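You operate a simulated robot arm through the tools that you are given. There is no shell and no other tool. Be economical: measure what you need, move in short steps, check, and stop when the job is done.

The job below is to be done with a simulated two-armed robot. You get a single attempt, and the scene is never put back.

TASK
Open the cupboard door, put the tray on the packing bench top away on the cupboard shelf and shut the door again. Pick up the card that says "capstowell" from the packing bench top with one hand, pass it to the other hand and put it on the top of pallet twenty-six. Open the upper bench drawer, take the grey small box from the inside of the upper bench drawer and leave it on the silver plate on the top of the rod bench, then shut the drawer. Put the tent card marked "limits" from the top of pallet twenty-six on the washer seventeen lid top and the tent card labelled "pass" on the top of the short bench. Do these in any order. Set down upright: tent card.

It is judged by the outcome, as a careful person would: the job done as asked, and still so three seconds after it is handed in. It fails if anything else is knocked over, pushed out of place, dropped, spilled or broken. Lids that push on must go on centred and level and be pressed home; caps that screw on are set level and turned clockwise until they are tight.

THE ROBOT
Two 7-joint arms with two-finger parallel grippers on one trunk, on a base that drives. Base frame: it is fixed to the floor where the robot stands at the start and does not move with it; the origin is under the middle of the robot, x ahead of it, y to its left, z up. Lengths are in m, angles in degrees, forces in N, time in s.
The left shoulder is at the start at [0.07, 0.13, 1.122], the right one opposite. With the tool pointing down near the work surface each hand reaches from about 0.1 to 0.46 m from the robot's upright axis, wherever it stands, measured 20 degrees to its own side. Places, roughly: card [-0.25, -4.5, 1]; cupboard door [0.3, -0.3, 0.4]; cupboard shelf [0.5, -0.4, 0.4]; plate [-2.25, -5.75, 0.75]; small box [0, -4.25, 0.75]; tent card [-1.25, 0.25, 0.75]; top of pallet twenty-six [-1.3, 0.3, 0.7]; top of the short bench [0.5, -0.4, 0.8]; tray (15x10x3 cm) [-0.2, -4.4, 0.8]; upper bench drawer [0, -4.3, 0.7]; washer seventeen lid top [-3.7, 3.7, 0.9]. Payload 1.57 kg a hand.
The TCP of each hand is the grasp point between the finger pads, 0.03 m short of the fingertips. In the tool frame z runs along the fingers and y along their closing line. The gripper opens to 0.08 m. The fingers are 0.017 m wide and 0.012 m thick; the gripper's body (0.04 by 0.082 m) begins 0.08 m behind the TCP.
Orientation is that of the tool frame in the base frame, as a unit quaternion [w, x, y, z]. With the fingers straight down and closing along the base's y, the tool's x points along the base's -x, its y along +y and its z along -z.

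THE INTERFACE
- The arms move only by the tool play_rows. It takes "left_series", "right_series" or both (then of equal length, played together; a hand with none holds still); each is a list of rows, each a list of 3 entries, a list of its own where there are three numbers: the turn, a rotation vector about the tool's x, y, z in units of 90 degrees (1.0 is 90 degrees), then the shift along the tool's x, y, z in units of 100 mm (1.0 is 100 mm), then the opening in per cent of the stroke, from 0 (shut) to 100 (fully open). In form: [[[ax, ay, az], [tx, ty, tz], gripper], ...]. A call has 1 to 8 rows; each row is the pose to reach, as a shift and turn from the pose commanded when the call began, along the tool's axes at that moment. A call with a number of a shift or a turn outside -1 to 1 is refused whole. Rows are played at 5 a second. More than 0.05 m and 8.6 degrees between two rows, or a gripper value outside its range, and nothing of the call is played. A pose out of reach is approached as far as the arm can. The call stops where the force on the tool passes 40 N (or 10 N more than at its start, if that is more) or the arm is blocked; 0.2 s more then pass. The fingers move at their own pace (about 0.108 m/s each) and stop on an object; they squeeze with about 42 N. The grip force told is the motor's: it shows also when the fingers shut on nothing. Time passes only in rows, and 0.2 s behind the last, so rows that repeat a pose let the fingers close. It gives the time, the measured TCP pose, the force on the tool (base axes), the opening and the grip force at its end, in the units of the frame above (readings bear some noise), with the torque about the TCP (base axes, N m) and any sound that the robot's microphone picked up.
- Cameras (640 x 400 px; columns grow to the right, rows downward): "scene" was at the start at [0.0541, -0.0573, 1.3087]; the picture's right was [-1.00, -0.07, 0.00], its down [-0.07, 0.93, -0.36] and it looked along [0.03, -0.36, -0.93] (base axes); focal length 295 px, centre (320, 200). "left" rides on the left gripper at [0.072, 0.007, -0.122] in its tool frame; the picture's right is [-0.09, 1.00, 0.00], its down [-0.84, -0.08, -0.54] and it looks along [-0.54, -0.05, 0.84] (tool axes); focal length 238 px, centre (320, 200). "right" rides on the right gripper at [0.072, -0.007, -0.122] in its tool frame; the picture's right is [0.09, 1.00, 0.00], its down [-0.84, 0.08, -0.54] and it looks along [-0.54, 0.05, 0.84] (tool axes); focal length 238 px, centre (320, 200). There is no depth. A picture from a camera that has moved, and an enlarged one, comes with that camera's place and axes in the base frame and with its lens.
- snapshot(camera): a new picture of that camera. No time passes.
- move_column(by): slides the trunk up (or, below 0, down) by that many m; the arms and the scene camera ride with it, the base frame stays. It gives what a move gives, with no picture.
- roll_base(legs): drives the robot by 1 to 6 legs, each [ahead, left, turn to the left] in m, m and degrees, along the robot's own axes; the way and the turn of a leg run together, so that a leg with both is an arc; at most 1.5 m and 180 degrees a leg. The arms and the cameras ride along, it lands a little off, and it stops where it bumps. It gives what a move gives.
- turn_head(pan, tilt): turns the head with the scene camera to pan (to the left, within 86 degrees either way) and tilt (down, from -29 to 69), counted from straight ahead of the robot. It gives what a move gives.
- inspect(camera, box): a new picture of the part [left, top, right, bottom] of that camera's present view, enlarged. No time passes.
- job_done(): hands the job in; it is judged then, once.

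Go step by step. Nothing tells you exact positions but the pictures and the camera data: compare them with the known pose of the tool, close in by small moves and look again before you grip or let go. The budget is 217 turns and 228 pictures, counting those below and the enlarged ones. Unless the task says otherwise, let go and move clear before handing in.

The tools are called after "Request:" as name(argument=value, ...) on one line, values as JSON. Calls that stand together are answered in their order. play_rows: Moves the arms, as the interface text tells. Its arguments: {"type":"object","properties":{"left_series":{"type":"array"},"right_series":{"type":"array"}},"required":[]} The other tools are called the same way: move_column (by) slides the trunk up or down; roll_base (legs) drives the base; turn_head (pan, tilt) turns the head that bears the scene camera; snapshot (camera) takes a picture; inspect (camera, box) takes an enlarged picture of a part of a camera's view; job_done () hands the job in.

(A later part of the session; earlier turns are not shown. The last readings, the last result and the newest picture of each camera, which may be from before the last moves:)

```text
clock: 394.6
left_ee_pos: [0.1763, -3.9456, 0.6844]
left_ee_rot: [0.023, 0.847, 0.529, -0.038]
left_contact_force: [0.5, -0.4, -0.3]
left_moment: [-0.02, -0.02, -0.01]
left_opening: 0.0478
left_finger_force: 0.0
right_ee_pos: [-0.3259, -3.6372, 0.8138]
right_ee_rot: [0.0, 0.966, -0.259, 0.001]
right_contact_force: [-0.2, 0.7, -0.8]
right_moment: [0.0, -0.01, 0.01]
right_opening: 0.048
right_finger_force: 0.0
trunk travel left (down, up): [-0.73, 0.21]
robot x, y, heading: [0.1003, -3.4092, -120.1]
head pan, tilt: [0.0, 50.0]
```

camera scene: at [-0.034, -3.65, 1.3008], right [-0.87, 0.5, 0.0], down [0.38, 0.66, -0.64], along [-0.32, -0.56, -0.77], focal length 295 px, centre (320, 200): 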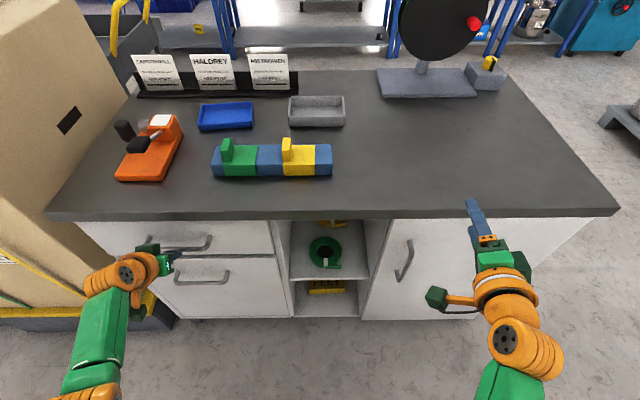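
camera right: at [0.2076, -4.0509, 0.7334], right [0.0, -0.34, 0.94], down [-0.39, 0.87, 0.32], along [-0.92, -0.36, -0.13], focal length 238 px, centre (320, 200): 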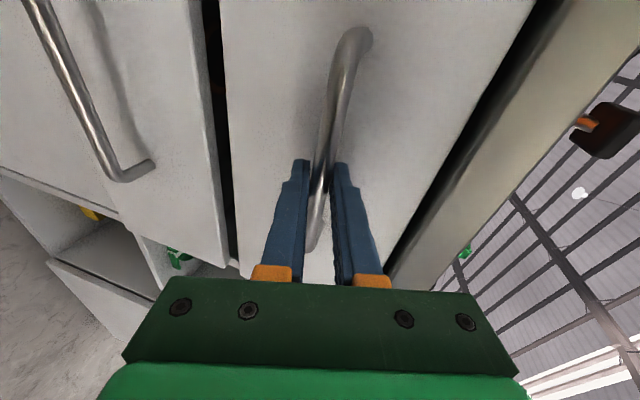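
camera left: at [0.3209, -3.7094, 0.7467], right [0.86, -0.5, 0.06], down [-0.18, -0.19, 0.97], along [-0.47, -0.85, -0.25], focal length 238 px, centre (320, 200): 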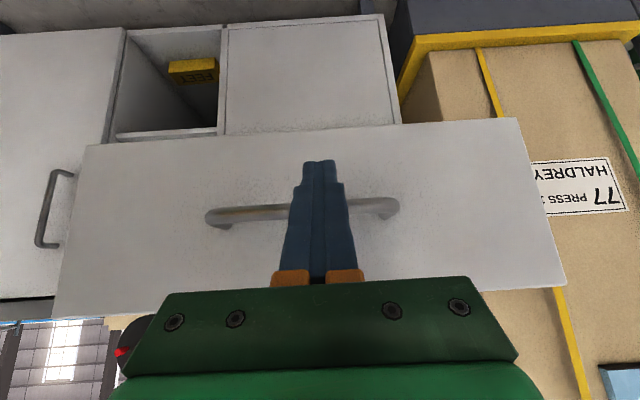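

Request:
roll_base(legs=[[0.1, 0, 0], [0, -1.3, 0], [1.4, 0, 0], [0.4, 0, 0], [0, 0, 180]])

Request:
turn_head(pan=-50, tilt=25)

Request:
snapshot(camera="scene")

```text
clock: 417.8
left_ee_pos: [-2.0175, -3.852, 0.6857]
left_ee_rot: [0.039, -0.504, 0.862, 0.023]
left_contact_force: [0.1, 0.4, -0.6]
left_moment: [0.0, -0.02, 0.0]
left_opening: 0.0481
left_finger_force: 0.0
right_ee_pos: [-1.5334, -4.1919, 0.815]
right_ee_rot: [-0.002, 0.288, 0.958, 0.001]
right_contact_force: [-0.3, 0.2, -0.6]
right_moment: [0.02, -0.03, 0.06]
right_opening: 0.048
right_finger_force: 0.1
trunk travel left (down, up): [-0.73, 0.21]
robot x, y, heading: [-1.9771, -4.3964, 56.7]
head pan, tilt: [0.0, 50.0]
```

```text
clock: 418.9
left_ee_pos: [-2.018, -3.8527, 0.6857]
left_ee_rot: [0.039, -0.504, 0.863, 0.023]
left_contact_force: [-0.8, 0.2, 0.3]
left_moment: [-0.01, -0.01, -0.01]
left_opening: 0.0478
left_finger_force: 0.1
right_ee_pos: [-1.5331, -4.1916, 0.815]
right_ee_rot: [0.0, 0.288, 0.958, 0.003]
right_contact_force: [0.0, 0.5, 0.9]
right_moment: [-0.02, 0.0, -0.02]
right_opening: 0.0478
right_finger_force: 0.0
trunk travel left (down, up): [-0.73, 0.21]
robot x, y, heading: [-1.9769, -4.395, 56.6]
head pan, tilt: [-50.0, 25.0]
```

```text
103 pictures are left
camera scene: at [-1.8573, -4.3427, 1.3382], right [0.12, -0.99, 0.0], down [-0.42, -0.05, -0.91], along [0.9, 0.11, -0.42], focal length 295 px, centre (320, 200)
```

scene: 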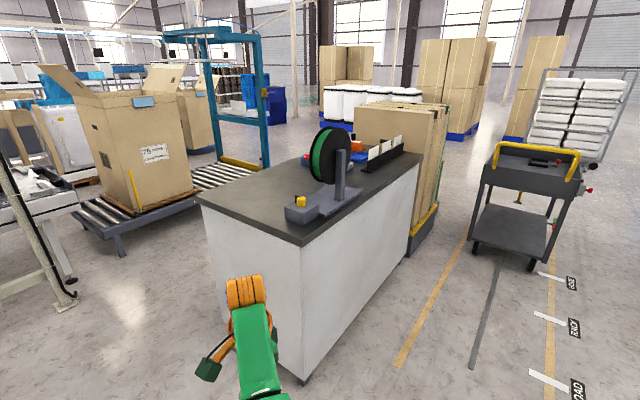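

I slide along behind the bench to stand behind the CAPSTOWELL card, and raise the trunk.

Request:
roll_base(legs=[[0, 0, 3.4], [0, -1.5, 0], [0.25, 0, 0]])

Request:
move_column(by=0.2)

Request:
turn_head(pan=-15, tilt=45)

Request:
snapshot(camera="scene")

Request:
snapshot(camera="right")

```text
clock: 427.8
left_ee_pos: [-0.7062, -4.4296, 0.6869]
left_ee_rot: [0.033, -0.555, 0.831, 0.019]
left_contact_force: [-0.1, 0.2, 0.1]
left_moment: [0.0, 0.04, -0.02]
left_opening: 0.0481
left_finger_force: 0.0
right_ee_pos: [-0.1856, -4.7094, 0.8147]
right_ee_rot: [-0.005, 0.231, 0.973, -0.009]
right_contact_force: [-11.8, -20.6, 7.7]
right_moment: [0.28, -0.26, -0.14]
right_opening: 0.0272
right_finger_force: 0.0
trunk travel left (down, up): [-0.73, 0.21]
robot x, y, heading: [-0.5881, -4.9544, 63.8]
head pan, tilt: [-50.0, 25.0]
stopped in leg 3: the force on the tool passed its limit at 114 N (the readings are from after the stop); the commanded pose is now the measured one
```

```text
clock: 428.3
left_ee_pos: [-0.707, -4.4324, 0.6961]
left_ee_rot: [0.027, -0.554, 0.832, 0.018]
left_contact_force: [-0.1, -0.1, 0.2]
left_moment: [-0.02, -0.05, 0.0]
left_opening: 0.0479
left_finger_force: 0.0
right_ee_pos: [-0.1857, -4.7112, 0.822]
right_ee_rot: [-0.009, 0.23, 0.973, -0.015]
right_contact_force: [-8.8, -18.4, -5.2]
right_moment: [-0.1, 0.05, -0.11]
right_opening: 0.0307
right_finger_force: 0.1
trunk travel left (down, up): [-0.741, 0.199]
robot x, y, heading: [-0.5904, -4.9542, 64.0]
head pan, tilt: [-50.0, 25.0]
stopped: the force on the tool passed its limit at 46 N (the readings are from after the stop); the commanded pose is now the measured one
```

```text
clock: 429.3
left_ee_pos: [-0.7083, -4.4331, 0.6959]
left_ee_rot: [0.026, -0.556, 0.831, 0.018]
left_contact_force: [1.3, -0.3, 0.3]
left_moment: [-0.02, 0.0, -0.02]
left_opening: 0.048
left_finger_force: 0.0
right_ee_pos: [-0.1837, -4.7082, 0.8213]
right_ee_rot: [-0.008, 0.229, 0.973, -0.013]
right_contact_force: [-11.1, -21.9, -7.4]
right_moment: [-0.17, 0.18, -0.23]
right_opening: 0.026
right_finger_force: 0.0
trunk travel left (down, up): [-0.741, 0.199]
robot x, y, heading: [-0.5921, -4.9507, 64.1]
head pan, tilt: [-15.0, 45.0]
```

```text
102 pictures are left
camera scene: at [-0.5187, -4.856, 1.3193], right [0.75, -0.66, 0.0], down [-0.46, -0.53, -0.71], along [0.47, 0.54, -0.7], focal length 295 px, centre (320, 200)
```

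scene: 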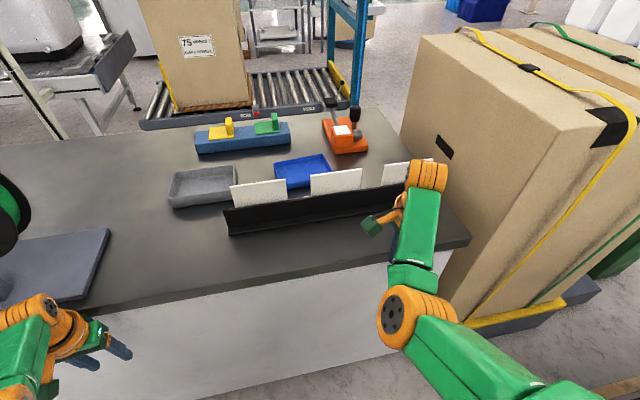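

```text
101 pictures are left
camera right: at [-0.2486, -4.68, 0.9449], right [0.36, 0.93, -0.03], down [0.8, -0.29, 0.53], along [0.49, -0.21, -0.85], focal length 238 px, centre (320, 200)
```

right: 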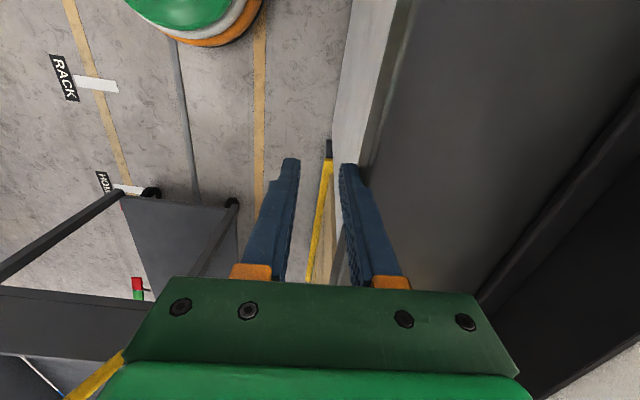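

I had forgotten to raise first: the fingers touched the bench's back edge. I back off, straighten and raise.

Request:
roll_base(legs=[[-0.12, 0, 0], [0, 0, -4]])

Request:
move_column(by=0.19)

Request:
snapshot(camera="scene")

```text
clock: 431.0
left_ee_pos: [-0.7216, -4.5288, 0.6917]
left_ee_rot: [0.025, -0.526, 0.85, 0.014]
left_contact_force: [-0.4, -0.5, -0.1]
left_moment: [-0.01, -0.01, -0.02]
left_opening: 0.0478
left_finger_force: 0.0
right_ee_pos: [-0.2194, -4.8401, 0.8191]
right_ee_rot: [-0.009, 0.262, 0.965, -0.016]
right_contact_force: [0.0, 0.5, 0.1]
right_moment: [-0.03, 0.0, -0.01]
right_opening: 0.0481
right_finger_force: 0.1
trunk travel left (down, up): [-0.741, 0.199]
robot x, y, heading: [-0.6466, -5.059, 60.2]
head pan, tilt: [-15.0, 45.0]
```

```text
clock: 433.1
left_ee_pos: [-0.7211, -4.5297, 0.8819]
left_ee_rot: [0.025, -0.526, 0.85, 0.015]
left_contact_force: [0.4, 0.3, 0.3]
left_moment: [0.03, 0.0, -0.01]
left_opening: 0.0482
left_finger_force: 0.0
right_ee_pos: [-0.2199, -4.8401, 1.0089]
right_ee_rot: [-0.009, 0.263, 0.965, -0.015]
right_contact_force: [0.3, 0.4, 0.0]
right_moment: [0.01, -0.03, -0.03]
right_opening: 0.0478
right_finger_force: 0.0
trunk travel left (down, up): [-0.931, 0.009]
robot x, y, heading: [-0.6459, -5.0631, 60.0]
head pan, tilt: [-15.0, 45.0]
```

```text
100 pictures are left
camera scene: at [-0.5618, -4.9605, 1.5085], right [0.71, -0.71, 0.0], down [-0.5, -0.5, -0.71], along [0.5, 0.5, -0.71], focal length 295 px, centre (320, 200)
```

scene: 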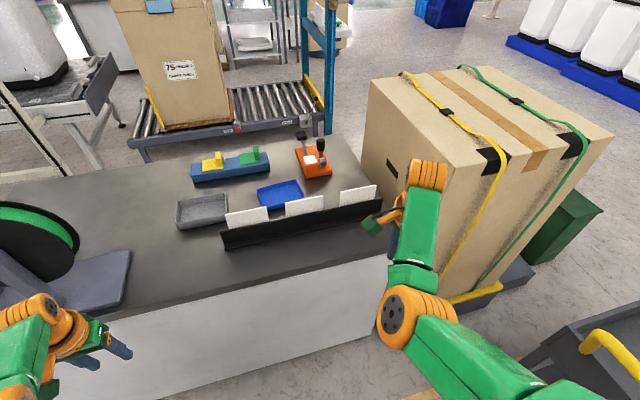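

Request:
roll_base(legs=[[0.2, -0.02, 0]])

Request:
snapshot(camera="right")

Request:
inspect(camera="scene", box=[260, 160, 460, 300])

```text
clock: 434.7
left_ee_pos: [-0.6089, -4.3719, 0.8834]
left_ee_rot: [0.026, -0.528, 0.849, 0.016]
left_contact_force: [-0.2, 0.7, -0.2]
left_moment: [0.05, -0.01, 0.05]
left_opening: 0.0483
left_finger_force: 0.1
right_ee_pos: [-0.1045, -4.6798, 1.0104]
right_ee_rot: [-0.008, 0.261, 0.965, -0.013]
right_contact_force: [-1.0, -0.9, 0.6]
right_moment: [0.04, 0.01, 0.01]
right_opening: 0.0478
right_finger_force: 0.0
trunk travel left (down, up): [-0.931, 0.009]
robot x, y, heading: [-0.5325, -4.9005, 60.0]
head pan, tilt: [-15.0, 45.0]
```

```text
99 pictures are left
camera right: at [-0.1679, -4.6466, 1.1341], right [0.42, 0.91, -0.03], down [0.77, -0.34, 0.53], along [0.47, -0.25, -0.85], focal length 238 px, centre (320, 200)
```

right: 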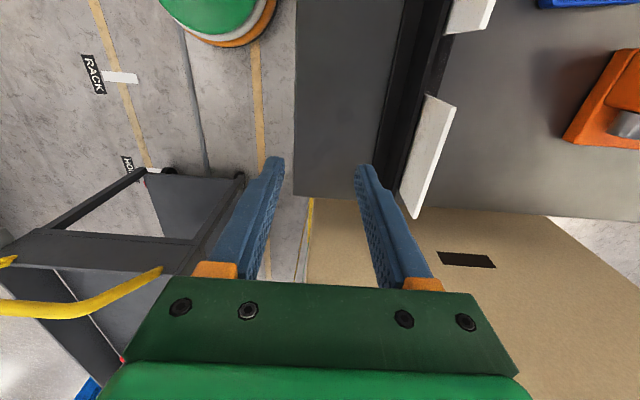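

```text
2.86 times, centred on (360, 230) of scene
camera zoom: at [-0.449, -4.8028, 1.509], right [0.71, -0.71, 0.0], down [-0.5, -0.5, -0.71], along [0.5, 0.5, -0.7], focal length 844 px, centre (206, 114)
```

zoom: 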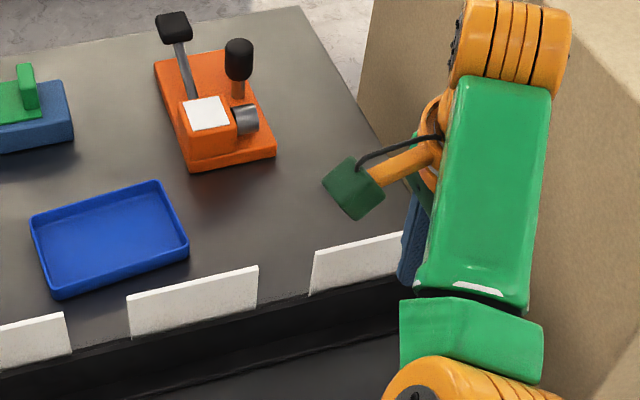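

The card's top edge centre is about (-0.050, -4.600, 0.94). I drive 9.5 cm forward so it's between the fingers and check.

Request:
roll_base(legs=[[0.095, 0, 0]])

Request:
snapshot(camera="right")

```text
clock: 435.8
left_ee_pos: [-0.5631, -4.2908, 0.8851]
left_ee_rot: [0.027, -0.528, 0.848, 0.016]
left_contact_force: [-0.1, -0.2, -0.2]
left_moment: [0.03, 0.0, 0.02]
left_opening: 0.0479
left_finger_force: 0.2
right_ee_pos: [-0.0603, -4.5994, 1.0108]
right_ee_rot: [-0.009, 0.26, 0.965, -0.014]
right_contact_force: [-0.6, 0.4, -0.6]
right_moment: [0.03, -0.04, 0.02]
right_opening: 0.0479
right_finger_force: 0.0
trunk travel left (down, up): [-0.931, 0.009]
robot x, y, heading: [-0.4829, -4.8149, 60.0]
head pan, tilt: [-15.0, 45.0]
```

```text
97 pictures are left
camera right: at [-0.122, -4.5668, 1.1348], right [0.42, 0.91, -0.03], down [0.77, -0.34, 0.53], along [0.47, -0.25, -0.85], focal length 238 px, centre (320, 200)
```

right: 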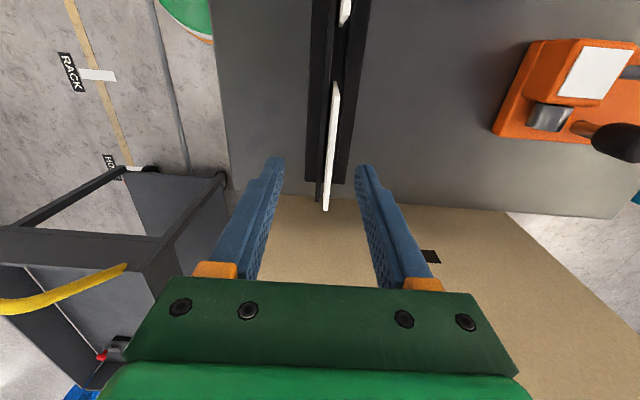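

The card is edge-on between the fingers. I lower the right hand only, then grip.

Request:
play_rows(right_series=[[[0, 0, 0], [0, 0, 0.25], 60], [[0, 0, 0], [0, 0, 0.5], 60], [[0, 0, 0], [0, 0, 0.68], 60]])

Request:
inspect(camera="right", box=[200, 40, 440, 300])

```text
clock: 436.6
left_ee_pos: [-0.5604, -4.2867, 0.8823]
left_ee_rot: [0.024, -0.529, 0.848, 0.014]
left_contact_force: [0.2, 0.2, -0.5]
left_moment: [-0.01, -0.01, 0.01]
left_opening: 0.0481
left_finger_force: 0.1
right_ee_pos: [-0.0578, -4.5953, 0.9399]
right_ee_rot: [-0.01, 0.261, 0.965, -0.015]
right_contact_force: [0.1, 0.6, -0.4]
right_moment: [-0.01, 0.0, -0.02]
right_opening: 0.0483
right_finger_force: 0.1
trunk travel left (down, up): [-0.931, 0.009]
robot x, y, heading: [-0.4808, -4.8168, 60.1]
head pan, tilt: [-15.0, 45.0]
```

```text
1.54 times, centred on (320, 170) of right
camera zoom: at [-0.1205, -4.5616, 1.0636], right [0.42, 0.91, -0.03], down [0.78, -0.34, 0.53], along [0.47, -0.25, -0.85], focal length 367 px, centre (320, 246)
```

zoom: 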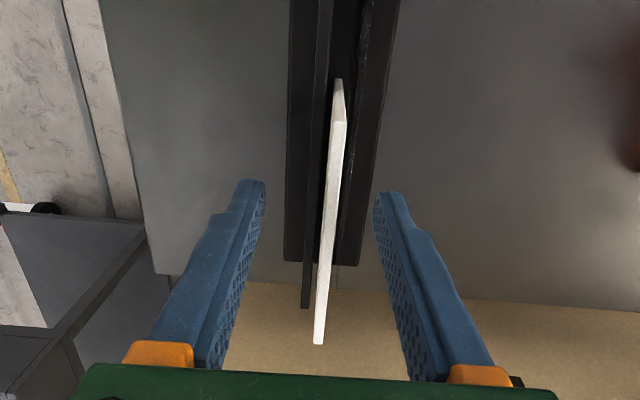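

Request:
play_rows(right_series=[[[0, 0, 0], [0, 0, 0], 30], [[0, 0, 0], [0, 0, 0], 0], [[0, 0, 0], [0, 0, 0], 0], [[0, 0, 0], [0, 0, 0], 0]])

Request:
play_rows(right_series=[[[0, 0, 0], [0, 0, -0.3], 0], [[0, 0, 0], [0, 0, -0.6], 0], [[0, 0, 0], [0, 0, -0.9], 0]])

Request:
snapshot(camera="scene")

```text
clock: 437.6
left_ee_pos: [-0.561, -4.2868, 0.8821]
left_ee_rot: [0.023, -0.529, 0.848, 0.015]
left_contact_force: [0.4, 0.3, 1.5]
left_moment: [-0.01, 0.0, 0.0]
left_opening: 0.0482
left_finger_force: 0.0
right_ee_pos: [-0.0585, -4.5948, 0.9411]
right_ee_rot: [-0.009, 0.261, 0.965, -0.016]
right_contact_force: [4.8, 4.7, 5.6]
right_moment: [0.58, -0.34, 0.23]
right_opening: 0.0041
right_finger_force: 24.5
trunk travel left (down, up): [-0.931, 0.009]
robot x, y, heading: [-0.4814, -4.8158, 60.2]
head pan, tilt: [-15.0, 45.0]
```

```text
clock: 438.4
left_ee_pos: [-0.5621, -4.2866, 0.8819]
left_ee_rot: [0.025, -0.529, 0.848, 0.015]
left_contact_force: [0.4, 0.2, 0.2]
left_moment: [0.0, -0.01, 0.0]
left_opening: 0.0483
left_finger_force: 0.1
right_ee_pos: [-0.0572, -4.596, 1.0329]
right_ee_rot: [-0.01, 0.262, 0.965, -0.016]
right_contact_force: [-0.3, -0.3, -0.3]
right_moment: [0.01, 0.02, 0.05]
right_opening: 0.0037
right_finger_force: 24.3
trunk travel left (down, up): [-0.931, 0.009]
robot x, y, heading: [-0.48, -4.8189, 60.0]
head pan, tilt: [-15.0, 45.0]
```

```text
95 pictures are left
camera scene: at [-0.4006, -4.7176, 1.5085], right [0.71, -0.71, 0.0], down [-0.5, -0.5, -0.71], along [0.5, 0.5, -0.71], focal length 295 px, centre (320, 200)
```

scene: 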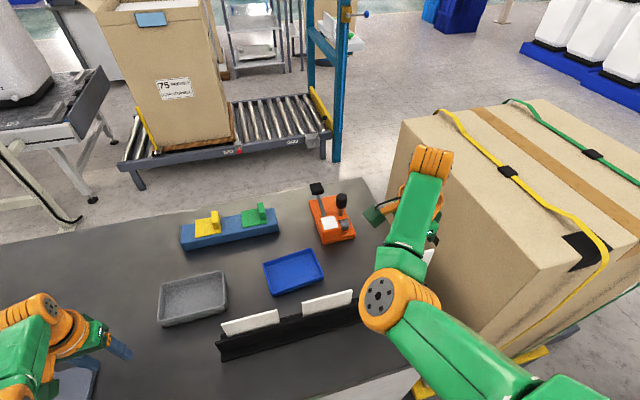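

CAPSTOWELL is in the right hand. I back away from the bench and turn the hand back for the hand-over.

Request:
roll_base(legs=[[-0.4, 0, 0]])

Request:
play_rows(right_series=[[[0, 0, -0.09], [0, 0, 0], 0], [[0, 0, -0.18], [0, 0, 0], 0], [[0, 0, -0.27], [0, 0, 0], 0], [[0, 0, -0.36], [0, 0, 0], 0], [[0, 0, -0.45], [0, 0, 0], 0], [[0, 0, -0.5], [0, 0, 0], 0]], left_series=[[[0, -0.09, 0], [0, 0, 0], 60], [[0, -0.18, 0], [0, 0, 0], 60], [[0, -0.27, 0], [0, -0.1, 0], 60], [[0, -0.36, 0], [0, -0.2, 0], 60], [[0, -0.45, 0], [0, -0.3, 0], 60], [[0, -0.52, 0], [0, -0.4, 0], 60]])

Request:
play_rows(right_series=[[[0, 0, -0.09], [0, 0, 0], 0], [[0, 0, -0.18], [0, 0, 0], 0], [[0, 0, -0.27], [0, 0, 0], 0], [[0, 0, -0.36], [0, 0, 0], 0], [[0, 0, -0.45], [0, 0, 0], 0], [[0, 0, -0.5], [0, 0, 0], 0]])

Request:
turn_head(pan=0, tilt=50)

Request:
snapshot(camera="scene")

```text
clock: 440.9
left_ee_pos: [-0.7576, -4.6325, 0.8815]
left_ee_rot: [0.024, -0.525, 0.851, 0.015]
left_contact_force: [-0.1, 0.0, -0.6]
left_moment: [-0.02, 0.0, 0.03]
left_opening: 0.0481
left_finger_force: 0.0
right_ee_pos: [-0.254, -4.9441, 1.0318]
right_ee_rot: [-0.01, 0.263, 0.964, -0.016]
right_contact_force: [0.0, -0.6, -1.3]
right_moment: [-0.02, 0.04, -0.03]
right_opening: 0.0037
right_finger_force: 24.8
trunk travel left (down, up): [-0.931, 0.009]
robot x, y, heading: [-0.6849, -5.1675, 59.8]
head pan, tilt: [-15.0, 45.0]
```

```text
clock: 442.3
left_ee_pos: [-0.7234, -4.6528, 0.8825]
left_ee_rot: [0.36, -0.477, 0.77, 0.223]
left_contact_force: [0.5, -1.1, 0.1]
left_moment: [-0.03, 0.0, 0.02]
left_opening: 0.0479
left_finger_force: 0.0
right_ee_pos: [-0.2568, -4.9467, 1.0336]
right_ee_rot: [-0.015, -0.126, 0.992, -0.011]
right_contact_force: [0.1, -0.2, -0.3]
right_moment: [-0.02, 0.03, 0.01]
right_opening: 0.0038
right_finger_force: 24.6
trunk travel left (down, up): [-0.931, 0.009]
robot x, y, heading: [-0.683, -5.1694, 59.7]
head pan, tilt: [-15.0, 45.0]
```

```text
clock: 443.7
left_ee_pos: [-0.7241, -4.6509, 0.8823]
left_ee_rot: [0.36, -0.477, 0.771, 0.222]
left_contact_force: [1.0, 0.3, 0.5]
left_moment: [-0.01, -0.02, 0.0]
left_opening: 0.0482
left_finger_force: 0.0
right_ee_pos: [-0.2559, -4.946, 1.0327]
right_ee_rot: [-0.017, -0.497, 0.868, -0.004]
right_contact_force: [0.4, 0.2, -0.5]
right_moment: [0.03, -0.02, 0.02]
right_opening: 0.0036
right_finger_force: 24.8
trunk travel left (down, up): [-0.931, 0.009]
robot x, y, heading: [-0.6833, -5.1642, 60.0]
head pan, tilt: [-15.0, 45.0]
```

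```text
clock: 444.5
left_ee_pos: [-0.7238, -4.6525, 0.8822]
left_ee_rot: [0.36, -0.477, 0.77, 0.223]
left_contact_force: [-0.4, 0.6, 0.2]
left_moment: [0.04, -0.03, 0.0]
left_opening: 0.0481
left_finger_force: 0.1
right_ee_pos: [-0.2552, -4.9465, 1.0323]
right_ee_rot: [-0.017, -0.495, 0.869, -0.005]
right_contact_force: [0.5, -0.1, 0.0]
right_moment: [0.01, 0.05, -0.02]
right_opening: 0.0036
right_finger_force: 25.2
trunk travel left (down, up): [-0.931, 0.009]
robot x, y, heading: [-0.6853, -5.1644, 59.8]
head pan, tilt: [0.0, 50.0]
```

```text
94 pictures are left
camera scene: at [-0.6188, -5.0564, 1.5016], right [0.86, -0.5, 0.0], down [-0.39, -0.66, -0.64], along [0.32, 0.56, -0.77], focal length 295 px, centre (320, 200)
```

scene: 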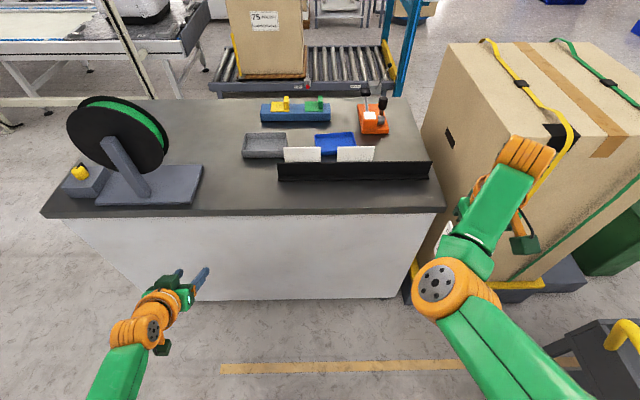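

I bring both hands toward the middle: right with the card, left lower down, open.

Request:
play_rows(right_series=[[[0, 0, 0], [0, 0.32, 0], 0], [[0, 0, 0], [0, 0.64, 0], 0], [[0, 0, 0], [0, 0.95, 0], 0]], left_series=[[[0, 0, 0], [0.15, -0.32, -0.08], 60], [[0, 0, 0], [0.3, -0.64, -0.16], 60], [[0, 0, 0], [0.45, -0.95, -0.25], 60]])

Request:
play_rows(right_series=[[[0, 0, 0], [0, 0.32, 0], 0], [[0, 0, 0], [0, 0.64, 0], 0], [[0, 0, 0], [0, 0.95, 0], 0]], left_series=[[[0, 0, 0], [0, -0.32, 0], 60], [[0, 0, 0], [0, -0.64, 0], 60], [[0, 0, 0], [0, -0.95, 0], 60]])

Request:
snapshot(camera="left")

Request:
snapshot(camera="scene")

```text
clock: 445.3
left_ee_pos: [-0.6607, -4.7381, 0.8667]
left_ee_rot: [0.36, -0.476, 0.771, 0.223]
left_contact_force: [-0.4, 0.2, 0.3]
left_moment: [0.0, 0.02, 0.0]
left_opening: 0.048
left_finger_force: 0.0
right_ee_pos: [-0.3305, -4.8934, 1.0287]
right_ee_rot: [-0.018, -0.496, 0.868, -0.004]
right_contact_force: [-0.4, 0.7, 0.0]
right_moment: [-0.02, 0.01, 0.0]
right_opening: 0.0034
right_finger_force: 24.8
right hand out of reach, approached as far as the arm can: row 3
trunk travel left (down, up): [-0.931, 0.009]
robot x, y, heading: [-0.6838, -5.1674, 59.6]
head pan, tilt: [0.0, 50.0]
```

```text
clock: 446.1
left_ee_pos: [-0.6365, -4.7506, 0.8531]
left_ee_rot: [0.324, -0.426, 0.797, 0.281]
left_contact_force: [-0.4, 1.2, 0.5]
left_moment: [-0.03, 0.03, -0.01]
left_opening: 0.0481
left_finger_force: 0.1
right_ee_pos: [-0.4048, -4.8401, 1.0252]
right_ee_rot: [-0.016, -0.494, 0.869, -0.005]
right_contact_force: [-0.4, 0.2, -0.4]
right_moment: [-0.02, -0.01, -0.01]
right_opening: 0.0036
right_finger_force: 24.4
right hand out of reach, approached as far as the arm can: row 1, 2, 3
trunk travel left (down, up): [-0.931, 0.009]
robot x, y, heading: [-0.6809, -5.1632, 59.9]
head pan, tilt: [0.0, 50.0]
stopped in row 3 (left hand): the arm was blocked; the commanded pose is now the measured one
```

```text
93 pictures are left
camera left: at [-0.7058, -4.8714, 0.8759], right [-0.82, 0.52, 0.24], down [0.28, -0.01, 0.96], along [0.5, 0.85, -0.13], focal length 238 px, centre (320, 200)
```

left: 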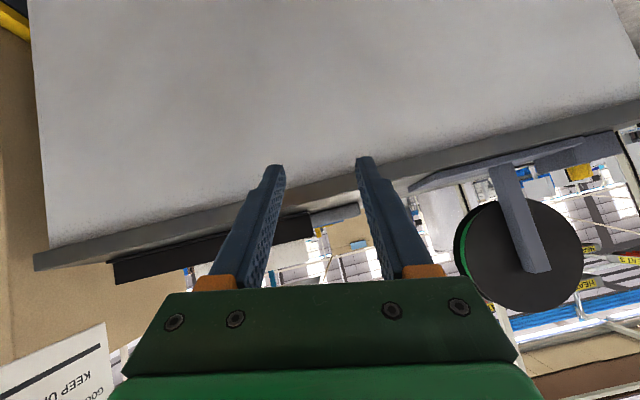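

```text
92 pictures are left
camera scene: at [-0.6205, -5.0553, 1.5016], right [0.86, -0.5, 0.0], down [-0.38, -0.66, -0.64], along [0.32, 0.55, -0.77], focal length 295 px, centre (320, 200)
```

scene: 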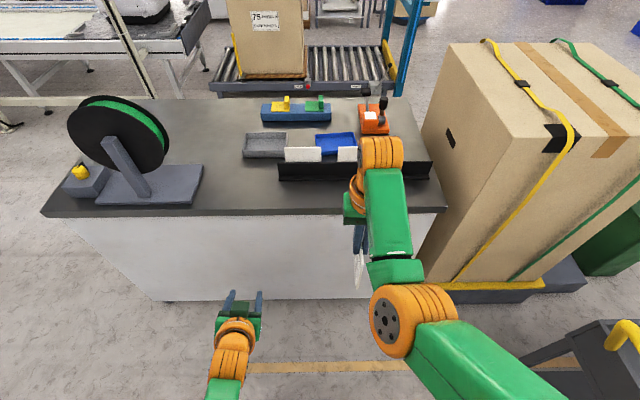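

The left hand's close-in limit stops it; I bring the right (with card) to the middle and retilt the left to come in from below.

Request:
play_rows(left_series=[[[0.022, -0.074, -0.03], [-0.2, -0.2, 0], 60], [[0.043, -0.148, -0.06], [-0.4, -0.4, 0], 60], [[0.065, -0.222, -0.09], [-0.62, -0.62, 0], 60], [[0.065, -0.222, -0.09], [-0.62, -0.62, 0], 60]], right_series=[[[0, 0, 0], [0.1, 0.25, 0], 0], [[0, 0, 0], [0.2, 0.5, 0], 0], [[0, 0, 0], [0.3, 0.75, 0], 0], [[0, 0, 0], [0.3, 0.75, 0], 0]])

Request:
snapshot(camera="left")

Request:
snapshot(camera="scene")

```text
clock: 447.0
left_ee_pos: [-0.6004, -4.7303, 0.8797]
left_ee_rot: [0.467, -0.37, 0.733, 0.328]
left_contact_force: [0.2, 0.6, 0.2]
left_moment: [-0.01, 0.0, 0.05]
left_opening: 0.048
left_finger_force: 0.0
right_ee_pos: [-0.4852, -4.828, 1.0271]
right_ee_rot: [-0.018, -0.495, 0.869, -0.006]
right_contact_force: [-0.1, -0.9, -0.2]
right_moment: [0.0, 0.03, 0.0]
right_opening: 0.0035
right_finger_force: 24.2
right hand out of reach, approached as far as the arm can: row 1, 2
trunk travel left (down, up): [-0.931, 0.009]
robot x, y, heading: [-0.683, -5.1647, 59.8]
head pan, tilt: [0.0, 50.0]
stopped in row 4 (left hand): the arm was blocked; the commanded pose is now the measured one
```

```text
91 pictures are left
camera left: at [-0.6809, -4.8453, 0.8552], right [-0.82, 0.53, 0.22], down [0.07, -0.29, 0.95], along [0.57, 0.8, 0.2], focal length 238 px, centre (320, 200)
```

left: 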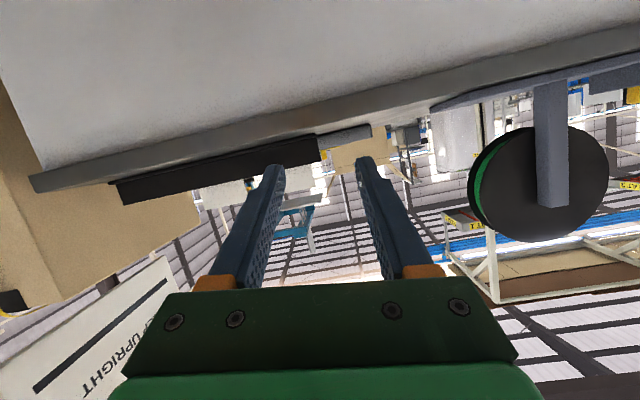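

```text
90 pictures are left
camera scene: at [-0.6189, -5.0563, 1.5016], right [0.86, -0.5, 0.0], down [-0.39, -0.66, -0.64], along [0.32, 0.56, -0.77], focal length 295 px, centre (320, 200)
```

scene: 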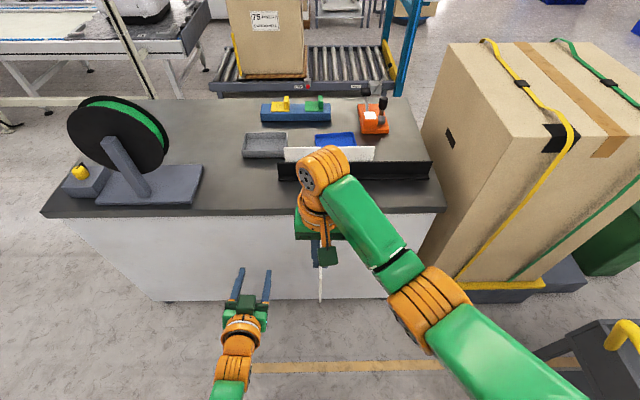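

Request:
play_rows(right_series=[[[0, 0, 0], [-0.05, 0.3, 0], 0], [[0, 0, 0], [-0.1, 0.6, 0], 0], [[0, 0, 0], [-0.1, 0.9, 0], 0], [[0, 0, 0], [-0.1, 0.9, 0], 0]])

Request:
play_rows(left_series=[[[0, 0, -0.03], [0.05, 0, 0.15], 60], [[0, 0, -0.06], [0.1, 0, 0.3], 60]])

Request:
snapshot(camera="left")

```text
clock: 448.0
left_ee_pos: [-0.5996, -4.731, 0.8793]
left_ee_rot: [0.468, -0.369, 0.733, 0.327]
left_contact_force: [0.2, 0.0, -0.8]
left_moment: [-0.03, -0.01, -0.02]
left_opening: 0.048
left_finger_force: 0.0
right_ee_pos: [-0.5326, -4.7919, 1.0262]
right_ee_rot: [-0.018, -0.504, 0.863, -0.004]
right_contact_force: [0.0, -0.6, -0.1]
right_moment: [0.03, 0.01, 0.03]
right_opening: 0.0038
right_finger_force: 24.4
right hand out of reach, approached as far as the arm can: row 2, 3, 4
trunk travel left (down, up): [-0.931, 0.009]
robot x, y, heading: [-0.6818, -5.1643, 59.9]
head pan, tilt: [0.0, 50.0]
```

```text
clock: 448.6
left_ee_pos: [-0.5872, -4.7099, 0.8591]
left_ee_rot: [0.483, -0.406, 0.715, 0.301]
left_contact_force: [0.6, -0.4, 0.1]
left_moment: [-0.03, 0.0, -0.01]
left_opening: 0.0481
left_finger_force: 0.0
right_ee_pos: [-0.5327, -4.7902, 1.0256]
right_ee_rot: [-0.019, -0.504, 0.863, -0.005]
right_contact_force: [-0.3, 0.3, -0.8]
right_moment: [-0.04, 0.0, 0.03]
right_opening: 0.0038
right_finger_force: 24.9
trunk travel left (down, up): [-0.931, 0.009]
robot x, y, heading: [-0.6844, -5.1626, 59.6]
head pan, tilt: [0.0, 50.0]
```

```text
89 pictures are left
camera left: at [-0.6618, -4.8278, 0.8344], right [-0.85, 0.51, 0.12], down [0.0, -0.24, 0.97], along [0.53, 0.82, 0.21], focal length 238 px, centre (320, 200)
```

left: 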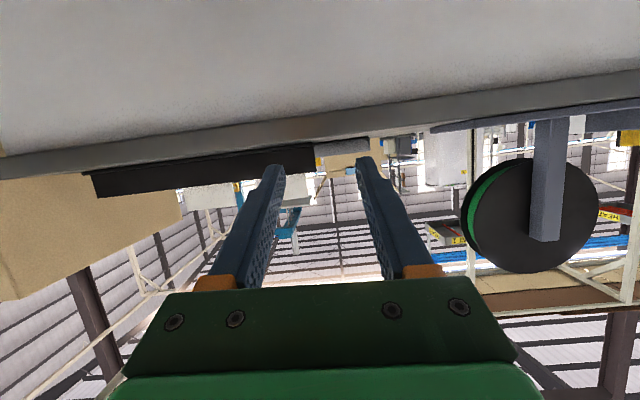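

Request:
play_rows(left_series=[[[0, 0, 0], [0, -0.3, 0], 60], [[0, 0, 0], [0, -0.6, 0], 60], [[0, 0, 0], [0, -0.87, 0], 60], [[0, 0, 0], [0, -0.87, 0], 60]])

Request:
snapshot(camera="left")

Request:
snapshot(camera="scene")

```text
clock: 449.8
left_ee_pos: [-0.5647, -4.7212, 0.8474]
left_ee_rot: [0.453, -0.392, 0.721, 0.349]
left_contact_force: [-0.4, -0.8, 0.0]
left_moment: [-0.02, -0.03, -0.02]
left_opening: 0.0478
left_finger_force: 0.0
left hand out of reach, approached as far as the arm can: row 3
right_ee_pos: [-0.5326, -4.7913, 1.0259]
right_ee_rot: [-0.018, -0.503, 0.864, -0.004]
right_contact_force: [0.6, 0.1, -0.6]
right_moment: [-0.01, 0.0, -0.01]
right_opening: 0.0036
right_finger_force: 24.7
trunk travel left (down, up): [-0.931, 0.009]
robot x, y, heading: [-0.6845, -5.1664, 60.1]
head pan, tilt: [0.0, 50.0]
stopped in row 4 (left hand): the arm was blocked; the commanded pose is now the measured one
```

```text
88 pictures are left
camera left: at [-0.6368, -4.8395, 0.8217], right [-0.85, 0.47, 0.23], down [0.1, -0.29, 0.95], along [0.52, 0.83, 0.2], focal length 238 px, centre (320, 200)
```

left: 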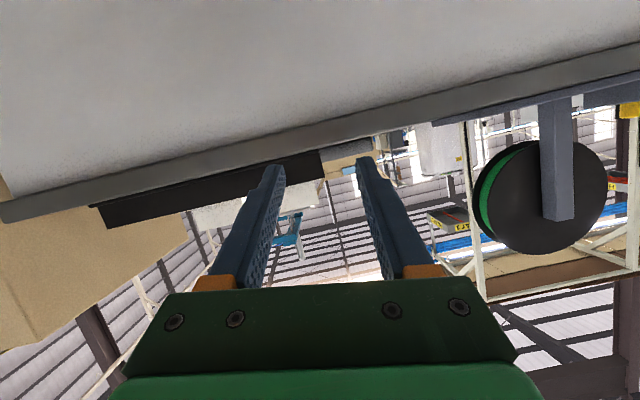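

```text
87 pictures are left
camera scene: at [-0.619, -5.0561, 1.5016], right [0.86, -0.5, 0.0], down [-0.39, -0.66, -0.64], along [0.32, 0.56, -0.77], focal length 295 px, centre (320, 200)
```

scene: 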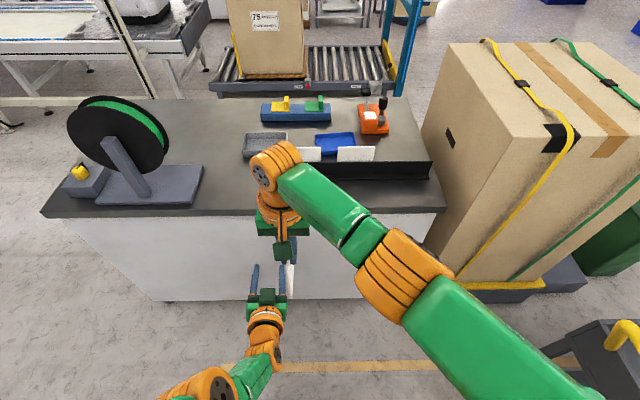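

I yaw both: the left hand pointing 30° to the right, and the card likewise, which suits the left arm.

Request:
play_rows(left_series=[[[0.09, 0, 0.012], [0, -0.14, -0.08], 60], [[0.18, -0.005, 0.024], [-0.03, -0.28, -0.16], 60], [[0.27, -0.008, 0.036], [-0.05, -0.45, -0.25], 60], [[0.36, -0.011, 0.047], [-0.07, -0.6, -0.34], 60], [[0.374, -0.011, 0.047], [-0.07, -0.68, -0.39], 60]], right_series=[[[0, 0, 0.085], [0, 0, 0], 0], [[0, 0, 0.17], [0, 0, 0], 0], [[0, 0, 0.255], [0, 0, 0], 0], [[0, 0, 0.33], [0, 0, 0], 0], [[0, 0, 0.33], [0, 0, 0], 0]])

Request:
snapshot(camera="left")

Request:
inspect(camera="scene", box=[200, 180, 400, 360])

```text
clock: 451.0
left_ee_pos: [-0.5146, -4.7848, 0.8551]
left_ee_rot: [0.541, -0.214, 0.801, 0.142]
left_contact_force: [-2.1, -0.2, 0.1]
left_moment: [0.02, -0.1, -0.01]
left_opening: 0.0478
left_finger_force: 0.1
right_ee_pos: [-0.5317, -4.7917, 1.0262]
right_ee_rot: [-0.017, -0.265, 0.964, -0.008]
right_contact_force: [2.2, -0.1, 0.5]
right_moment: [-0.03, -0.21, 0.07]
right_opening: 0.0038
right_finger_force: 24.0
trunk travel left (down, up): [-0.931, 0.009]
robot x, y, heading: [-0.6808, -5.1672, 59.9]
head pan, tilt: [0.0, 50.0]
```

```text
86 pictures are left
camera left: at [-0.6394, -4.8484, 0.8336], right [-0.47, 0.88, 0.08], down [-0.13, -0.16, 0.98], along [0.88, 0.45, 0.19], focal length 238 px, centre (320, 200)
```

left: 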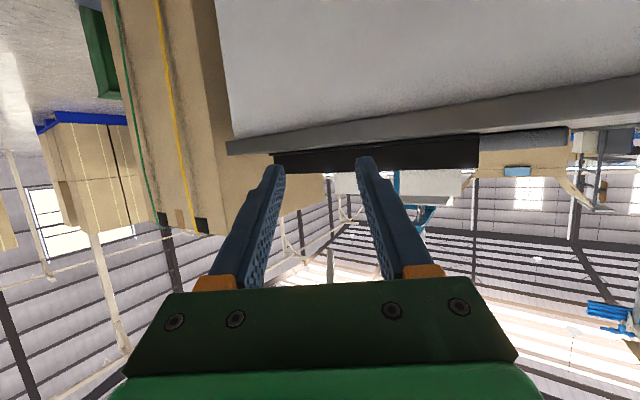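

```text
2.22 times, centred on (300, 270) of scene
camera zoom: at [-0.6185, -5.057, 1.5016], right [0.86, -0.5, 0.0], down [-0.39, -0.66, -0.64], along [0.32, 0.56, -0.77], focal length 656 px, centre (364, 44)
```

zoom: 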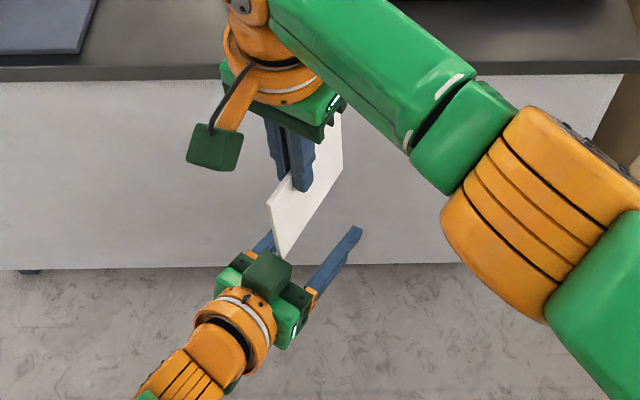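

The left hand is now aligned with the card; I retreat it 3 cm along its axis, then raise it so the fingers straddle the card's lower part.

Request:
play_rows(left_series=[[[0, 0, 0], [0.11, 0, -0.28], 60], [[0, 0, 0], [-0.15, 0, -0.38], 60], [[0, 0, 0], [-0.45, 0, -0.5], 60], [[0, 0, 0], [-0.75, 0, -0.63], 60]])

Request:
snapshot(camera="left")

Request:
inspect(camera="scene", box=[200, 180, 400, 360])

```text
clock: 452.0
left_ee_pos: [-0.5433, -4.7998, 0.9489]
left_ee_rot: [0.542, -0.214, 0.8, 0.142]
left_contact_force: [0.6, 0.9, 0.9]
left_moment: [0.03, 0.01, 0.04]
left_opening: 0.0478
left_finger_force: 0.0
right_ee_pos: [-0.5336, -4.7909, 1.0253]
right_ee_rot: [-0.015, -0.266, 0.964, -0.009]
right_contact_force: [-0.1, 0.3, -0.7]
right_moment: [-0.01, -0.01, -0.02]
right_opening: 0.0036
right_finger_force: 24.9
trunk travel left (down, up): [-0.931, 0.009]
robot x, y, heading: [-0.6856, -5.1649, 59.8]
head pan, tilt: [0.0, 50.0]
```

```text
84 pictures are left
camera left: at [-0.6668, -4.8633, 0.9264], right [-0.47, 0.88, 0.08], down [-0.13, -0.16, 0.98], along [0.88, 0.45, 0.19], focal length 238 px, centre (320, 200)
```

left: 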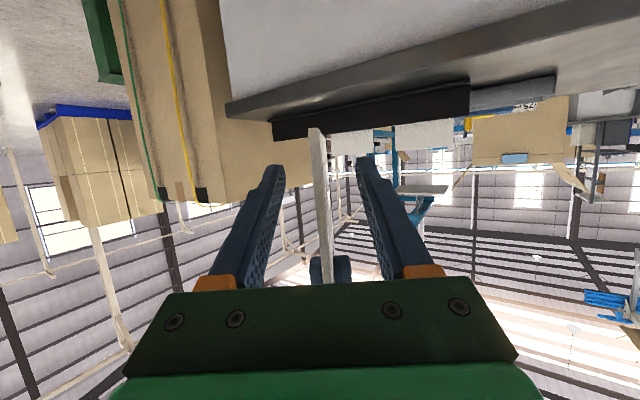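

```text
2.22 times, centred on (300, 270) of scene
camera zoom: at [-0.6198, -5.0565, 1.5016], right [0.86, -0.5, 0.0], down [-0.39, -0.66, -0.64], along [0.32, 0.56, -0.77], focal length 656 px, centre (364, 44)
```

zoom: 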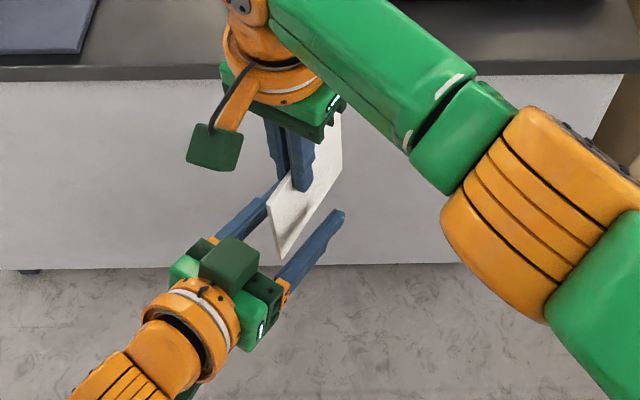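

Perfect straddle. I close the left hand, then open the right and lift it away.

Request:
play_rows(left_series=[[[0, 0, 0], [0, 0, 0], 20], [[0, 0, 0], [0, 0, 0], 0], [[0, 0, 0], [0, 0, 0], 0], [[0, 0, 0], [0, 0, 0], 0]])

Request:
play_rows(right_series=[[[0, 0, 0], [0, 0, 0], 30], [[0, 0, 0], [0, 0, 0], 50], [[0, 0, 0], [0, 0, 0], 50], [[0, 0, 0], [0, 0, -0.2], 50], [[0, 0, 0], [0, 0, -0.45], 50]])

Request:
inspect(camera="scene", box=[200, 180, 400, 360])

```text
clock: 453.0
left_ee_pos: [-0.5432, -4.7992, 0.9467]
left_ee_rot: [0.54, -0.215, 0.801, 0.143]
left_contact_force: [-3.5, 6.6, -1.3]
left_moment: [-0.22, -0.01, 0.17]
left_opening: 0.0037
left_finger_force: 24.5
right_ee_pos: [-0.5318, -4.791, 1.0252]
right_ee_rot: [-0.018, -0.264, 0.964, -0.009]
right_contact_force: [4.0, -6.8, 1.5]
right_moment: [-0.31, -0.2, -0.11]
right_opening: 0.004
right_finger_force: 24.5
trunk travel left (down, up): [-0.931, 0.009]
robot x, y, heading: [-0.6835, -5.1652, 59.7]
head pan, tilt: [0.0, 50.0]
```

```text
clock: 454.2
left_ee_pos: [-0.5432, -4.7997, 0.9479]
left_ee_rot: [0.541, -0.214, 0.801, 0.143]
left_contact_force: [-0.3, -0.8, -0.3]
left_moment: [0.03, 0.02, 0.0]
left_opening: 0.0039
left_finger_force: 24.4
right_ee_pos: [-0.5328, -4.7902, 1.071]
right_ee_rot: [-0.018, -0.264, 0.964, -0.01]
right_contact_force: [-0.7, -0.6, 0.3]
right_moment: [-0.02, -0.01, -0.02]
right_opening: 0.0401
right_finger_force: 0.1
trunk travel left (down, up): [-0.931, 0.009]
robot x, y, heading: [-0.6816, -5.1646, 59.8]
head pan, tilt: [0.0, 50.0]
```

```text
2.22 times, centred on (300, 270) of scene
camera zoom: at [-0.6192, -5.0566, 1.5016], right [0.86, -0.5, 0.0], down [-0.39, -0.66, -0.64], along [0.32, 0.56, -0.77], focal length 656 px, centre (364, 44)
```

zoom: 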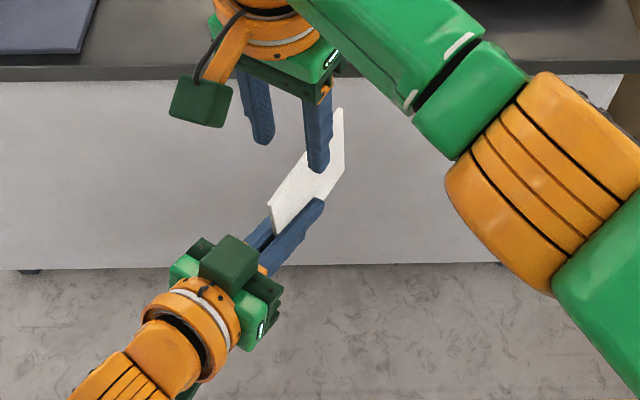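

The card is in the left hand. I separate the hands: left down and outward, right outward.

Request:
play_rows(left_series=[[[0, 0, 0], [0.3, 0.1, 0.1], 0], [[0, 0, 0], [0.6, 0.2, 0.2], 0], [[0, 0, 0], [0.7, 0.55, 0.2], 0], [[0, 0, 0], [0.7, 0.9, 0.2], 0]], right_series=[[[0, 0, 0], [0, 0, 0], 50], [[0, 0, 0], [0, 0, 0], 50], [[0, 0, -0.08], [0, -0.4, 0], 50], [[0, 0, -0.16], [0, -0.8, 0], 50]])

Request:
play_rows(right_series=[[[0, 0, -0.08], [0, -0.4, 0.2], 50], [[0, 0, -0.17], [0, -0.8, 0.4], 50], [[0, 0, -0.17], [0, -0.95, 0.6], 50]])

Request:
snapshot(camera="scene")

```text
clock: 455.2
left_ee_pos: [-0.5916, -4.725, 0.8807]
left_ee_rot: [0.54, -0.215, 0.801, 0.143]
left_contact_force: [0.0, 0.0, -0.8]
left_moment: [0.01, 0.03, 0.04]
left_opening: 0.0038
left_finger_force: 25.2
right_ee_pos: [-0.4904, -4.8601, 1.0721]
right_ee_rot: [-0.02, -0.385, 0.923, -0.007]
right_contact_force: [0.6, 0.2, -0.4]
right_moment: [0.02, -0.02, -0.01]
right_opening: 0.0397
right_finger_force: 0.1
trunk travel left (down, up): [-0.931, 0.009]
robot x, y, heading: [-0.6875, -5.1683, 59.8]
head pan, tilt: [0.0, 50.0]
```

```text
clock: 456.0
left_ee_pos: [-0.5941, -4.7249, 0.8798]
left_ee_rot: [0.542, -0.213, 0.801, 0.142]
left_contact_force: [-0.6, 0.0, 0.1]
left_moment: [0.02, -0.02, 0.03]
left_opening: 0.0039
left_finger_force: 25.1
right_ee_pos: [-0.4239, -4.9283, 1.0127]
right_ee_rot: [-0.018, -0.504, 0.863, -0.005]
right_contact_force: [-1.1, -0.1, -0.1]
right_moment: [0.01, -0.01, 0.0]
right_opening: 0.0401
right_finger_force: 0.1
trunk travel left (down, up): [-0.931, 0.009]
robot x, y, heading: [-0.6834, -5.1647, 59.8]
head pan, tilt: [0.0, 50.0]
```

```text
81 pictures are left
camera scene: at [-0.6194, -5.0565, 1.5016], right [0.86, -0.5, 0.0], down [-0.39, -0.66, -0.64], along [0.32, 0.56, -0.77], focal length 295 px, centre (320, 200)
```

scene: 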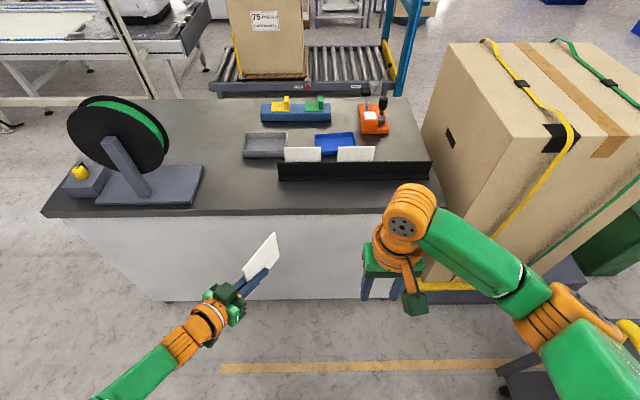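

I drive back around to the front of the bench for the tray.

Request:
roll_base(legs=[[0, 1.48, 0], [0, 0, 180.2], [-1.4, 0, 0], [-0.38, 0, 0]])

Request:
roll_base(legs=[[0, 1.45, 0]])

Request:
turn_head(pan=0, tilt=40)

Request:
snapshot(camera="scene")

```text
refused: 180.2 is not a number from -180 to 180
```

```text
clock: 463.4
left_ee_pos: [-1.8867, -3.982, 0.8791]
left_ee_rot: [0.54, -0.218, 0.8, 0.145]
left_contact_force: [1.0, 0.2, -0.2]
left_moment: [-0.02, -0.02, 0.01]
left_opening: 0.0042
left_finger_force: 24.8
right_ee_pos: [-1.7171, -4.1832, 1.0127]
right_ee_rot: [-0.018, -0.507, 0.862, -0.005]
right_contact_force: [-1.0, 0.6, -0.2]
right_moment: [0.02, 0.02, 0.03]
right_opening: 0.04
right_finger_force: 0.1
trunk travel left (down, up): [-0.931, 0.009]
robot x, y, heading: [-1.9773, -4.4211, 60.1]
head pan, tilt: [0.0, 50.0]
```

```text
clock: 464.1
left_ee_pos: [-1.8866, -3.9819, 0.8794]
left_ee_rot: [0.54, -0.218, 0.799, 0.146]
left_contact_force: [0.9, -0.2, -0.1]
left_moment: [0.03, 0.0, -0.01]
left_opening: 0.0037
left_finger_force: 24.7
right_ee_pos: [-1.7168, -4.1838, 1.0125]
right_ee_rot: [-0.019, -0.508, 0.861, -0.005]
right_contact_force: [-0.6, -0.3, 0.1]
right_moment: [0.02, 0.03, 0.0]
right_opening: 0.04
right_finger_force: 0.1
trunk travel left (down, up): [-0.931, 0.009]
robot x, y, heading: [-1.975, -4.4215, 60.3]
head pan, tilt: [0.0, 40.0]
```

```text
80 pictures are left
camera scene: at [-1.9052, -4.3062, 1.5157], right [0.87, -0.5, 0.0], down [-0.32, -0.56, -0.77], along [0.38, 0.67, -0.64], focal length 295 px, centre (320, 200)
```

scene: 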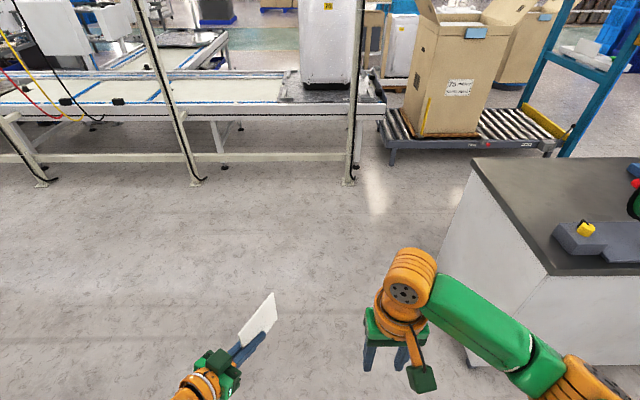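

Request:
roll_base(legs=[[0, 0, 179.7], [-1.4, 0, 0], [-0.38, 0, 0], [0, 1.4, 0]])

Request:
snapshot(camera="scene")

```text
clock: 487.2
left_ee_pos: [0.0583, -3.9405, 0.8794]
left_ee_rot: [0.156, 0.795, 0.234, -0.538]
left_contact_force: [1.2, -0.2, 0.1]
left_moment: [-0.03, -0.01, 0.03]
left_opening: 0.004
left_finger_force: 24.4
right_ee_pos: [-0.1201, -3.7477, 1.0131]
right_ee_rot: [-0.005, 0.851, 0.524, 0.018]
right_contact_force: [-0.2, 0.1, 0.5]
right_moment: [0.02, -0.01, 0.01]
right_opening: 0.0399
right_finger_force: 0.1
trunk travel left (down, up): [-0.931, 0.009]
robot x, y, heading: [0.1287, -3.4954, -117.5]
head pan, tilt: [0.0, 40.0]
```

```text
79 pictures are left
camera scene: at [0.0638, -3.6191, 1.5158], right [-0.89, 0.46, 0.0], down [0.3, 0.57, -0.77], along [-0.35, -0.68, -0.64], focal length 295 px, centre (320, 200)
```

scene: 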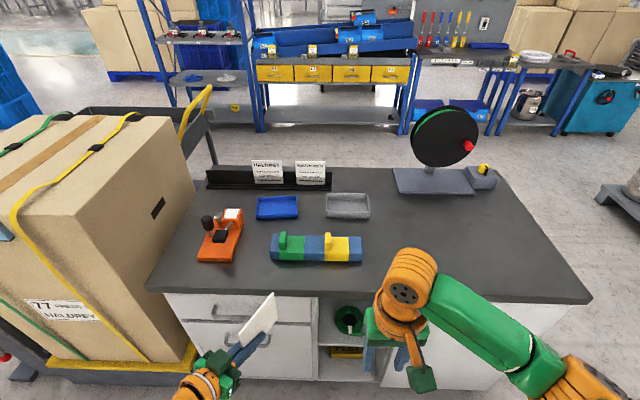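

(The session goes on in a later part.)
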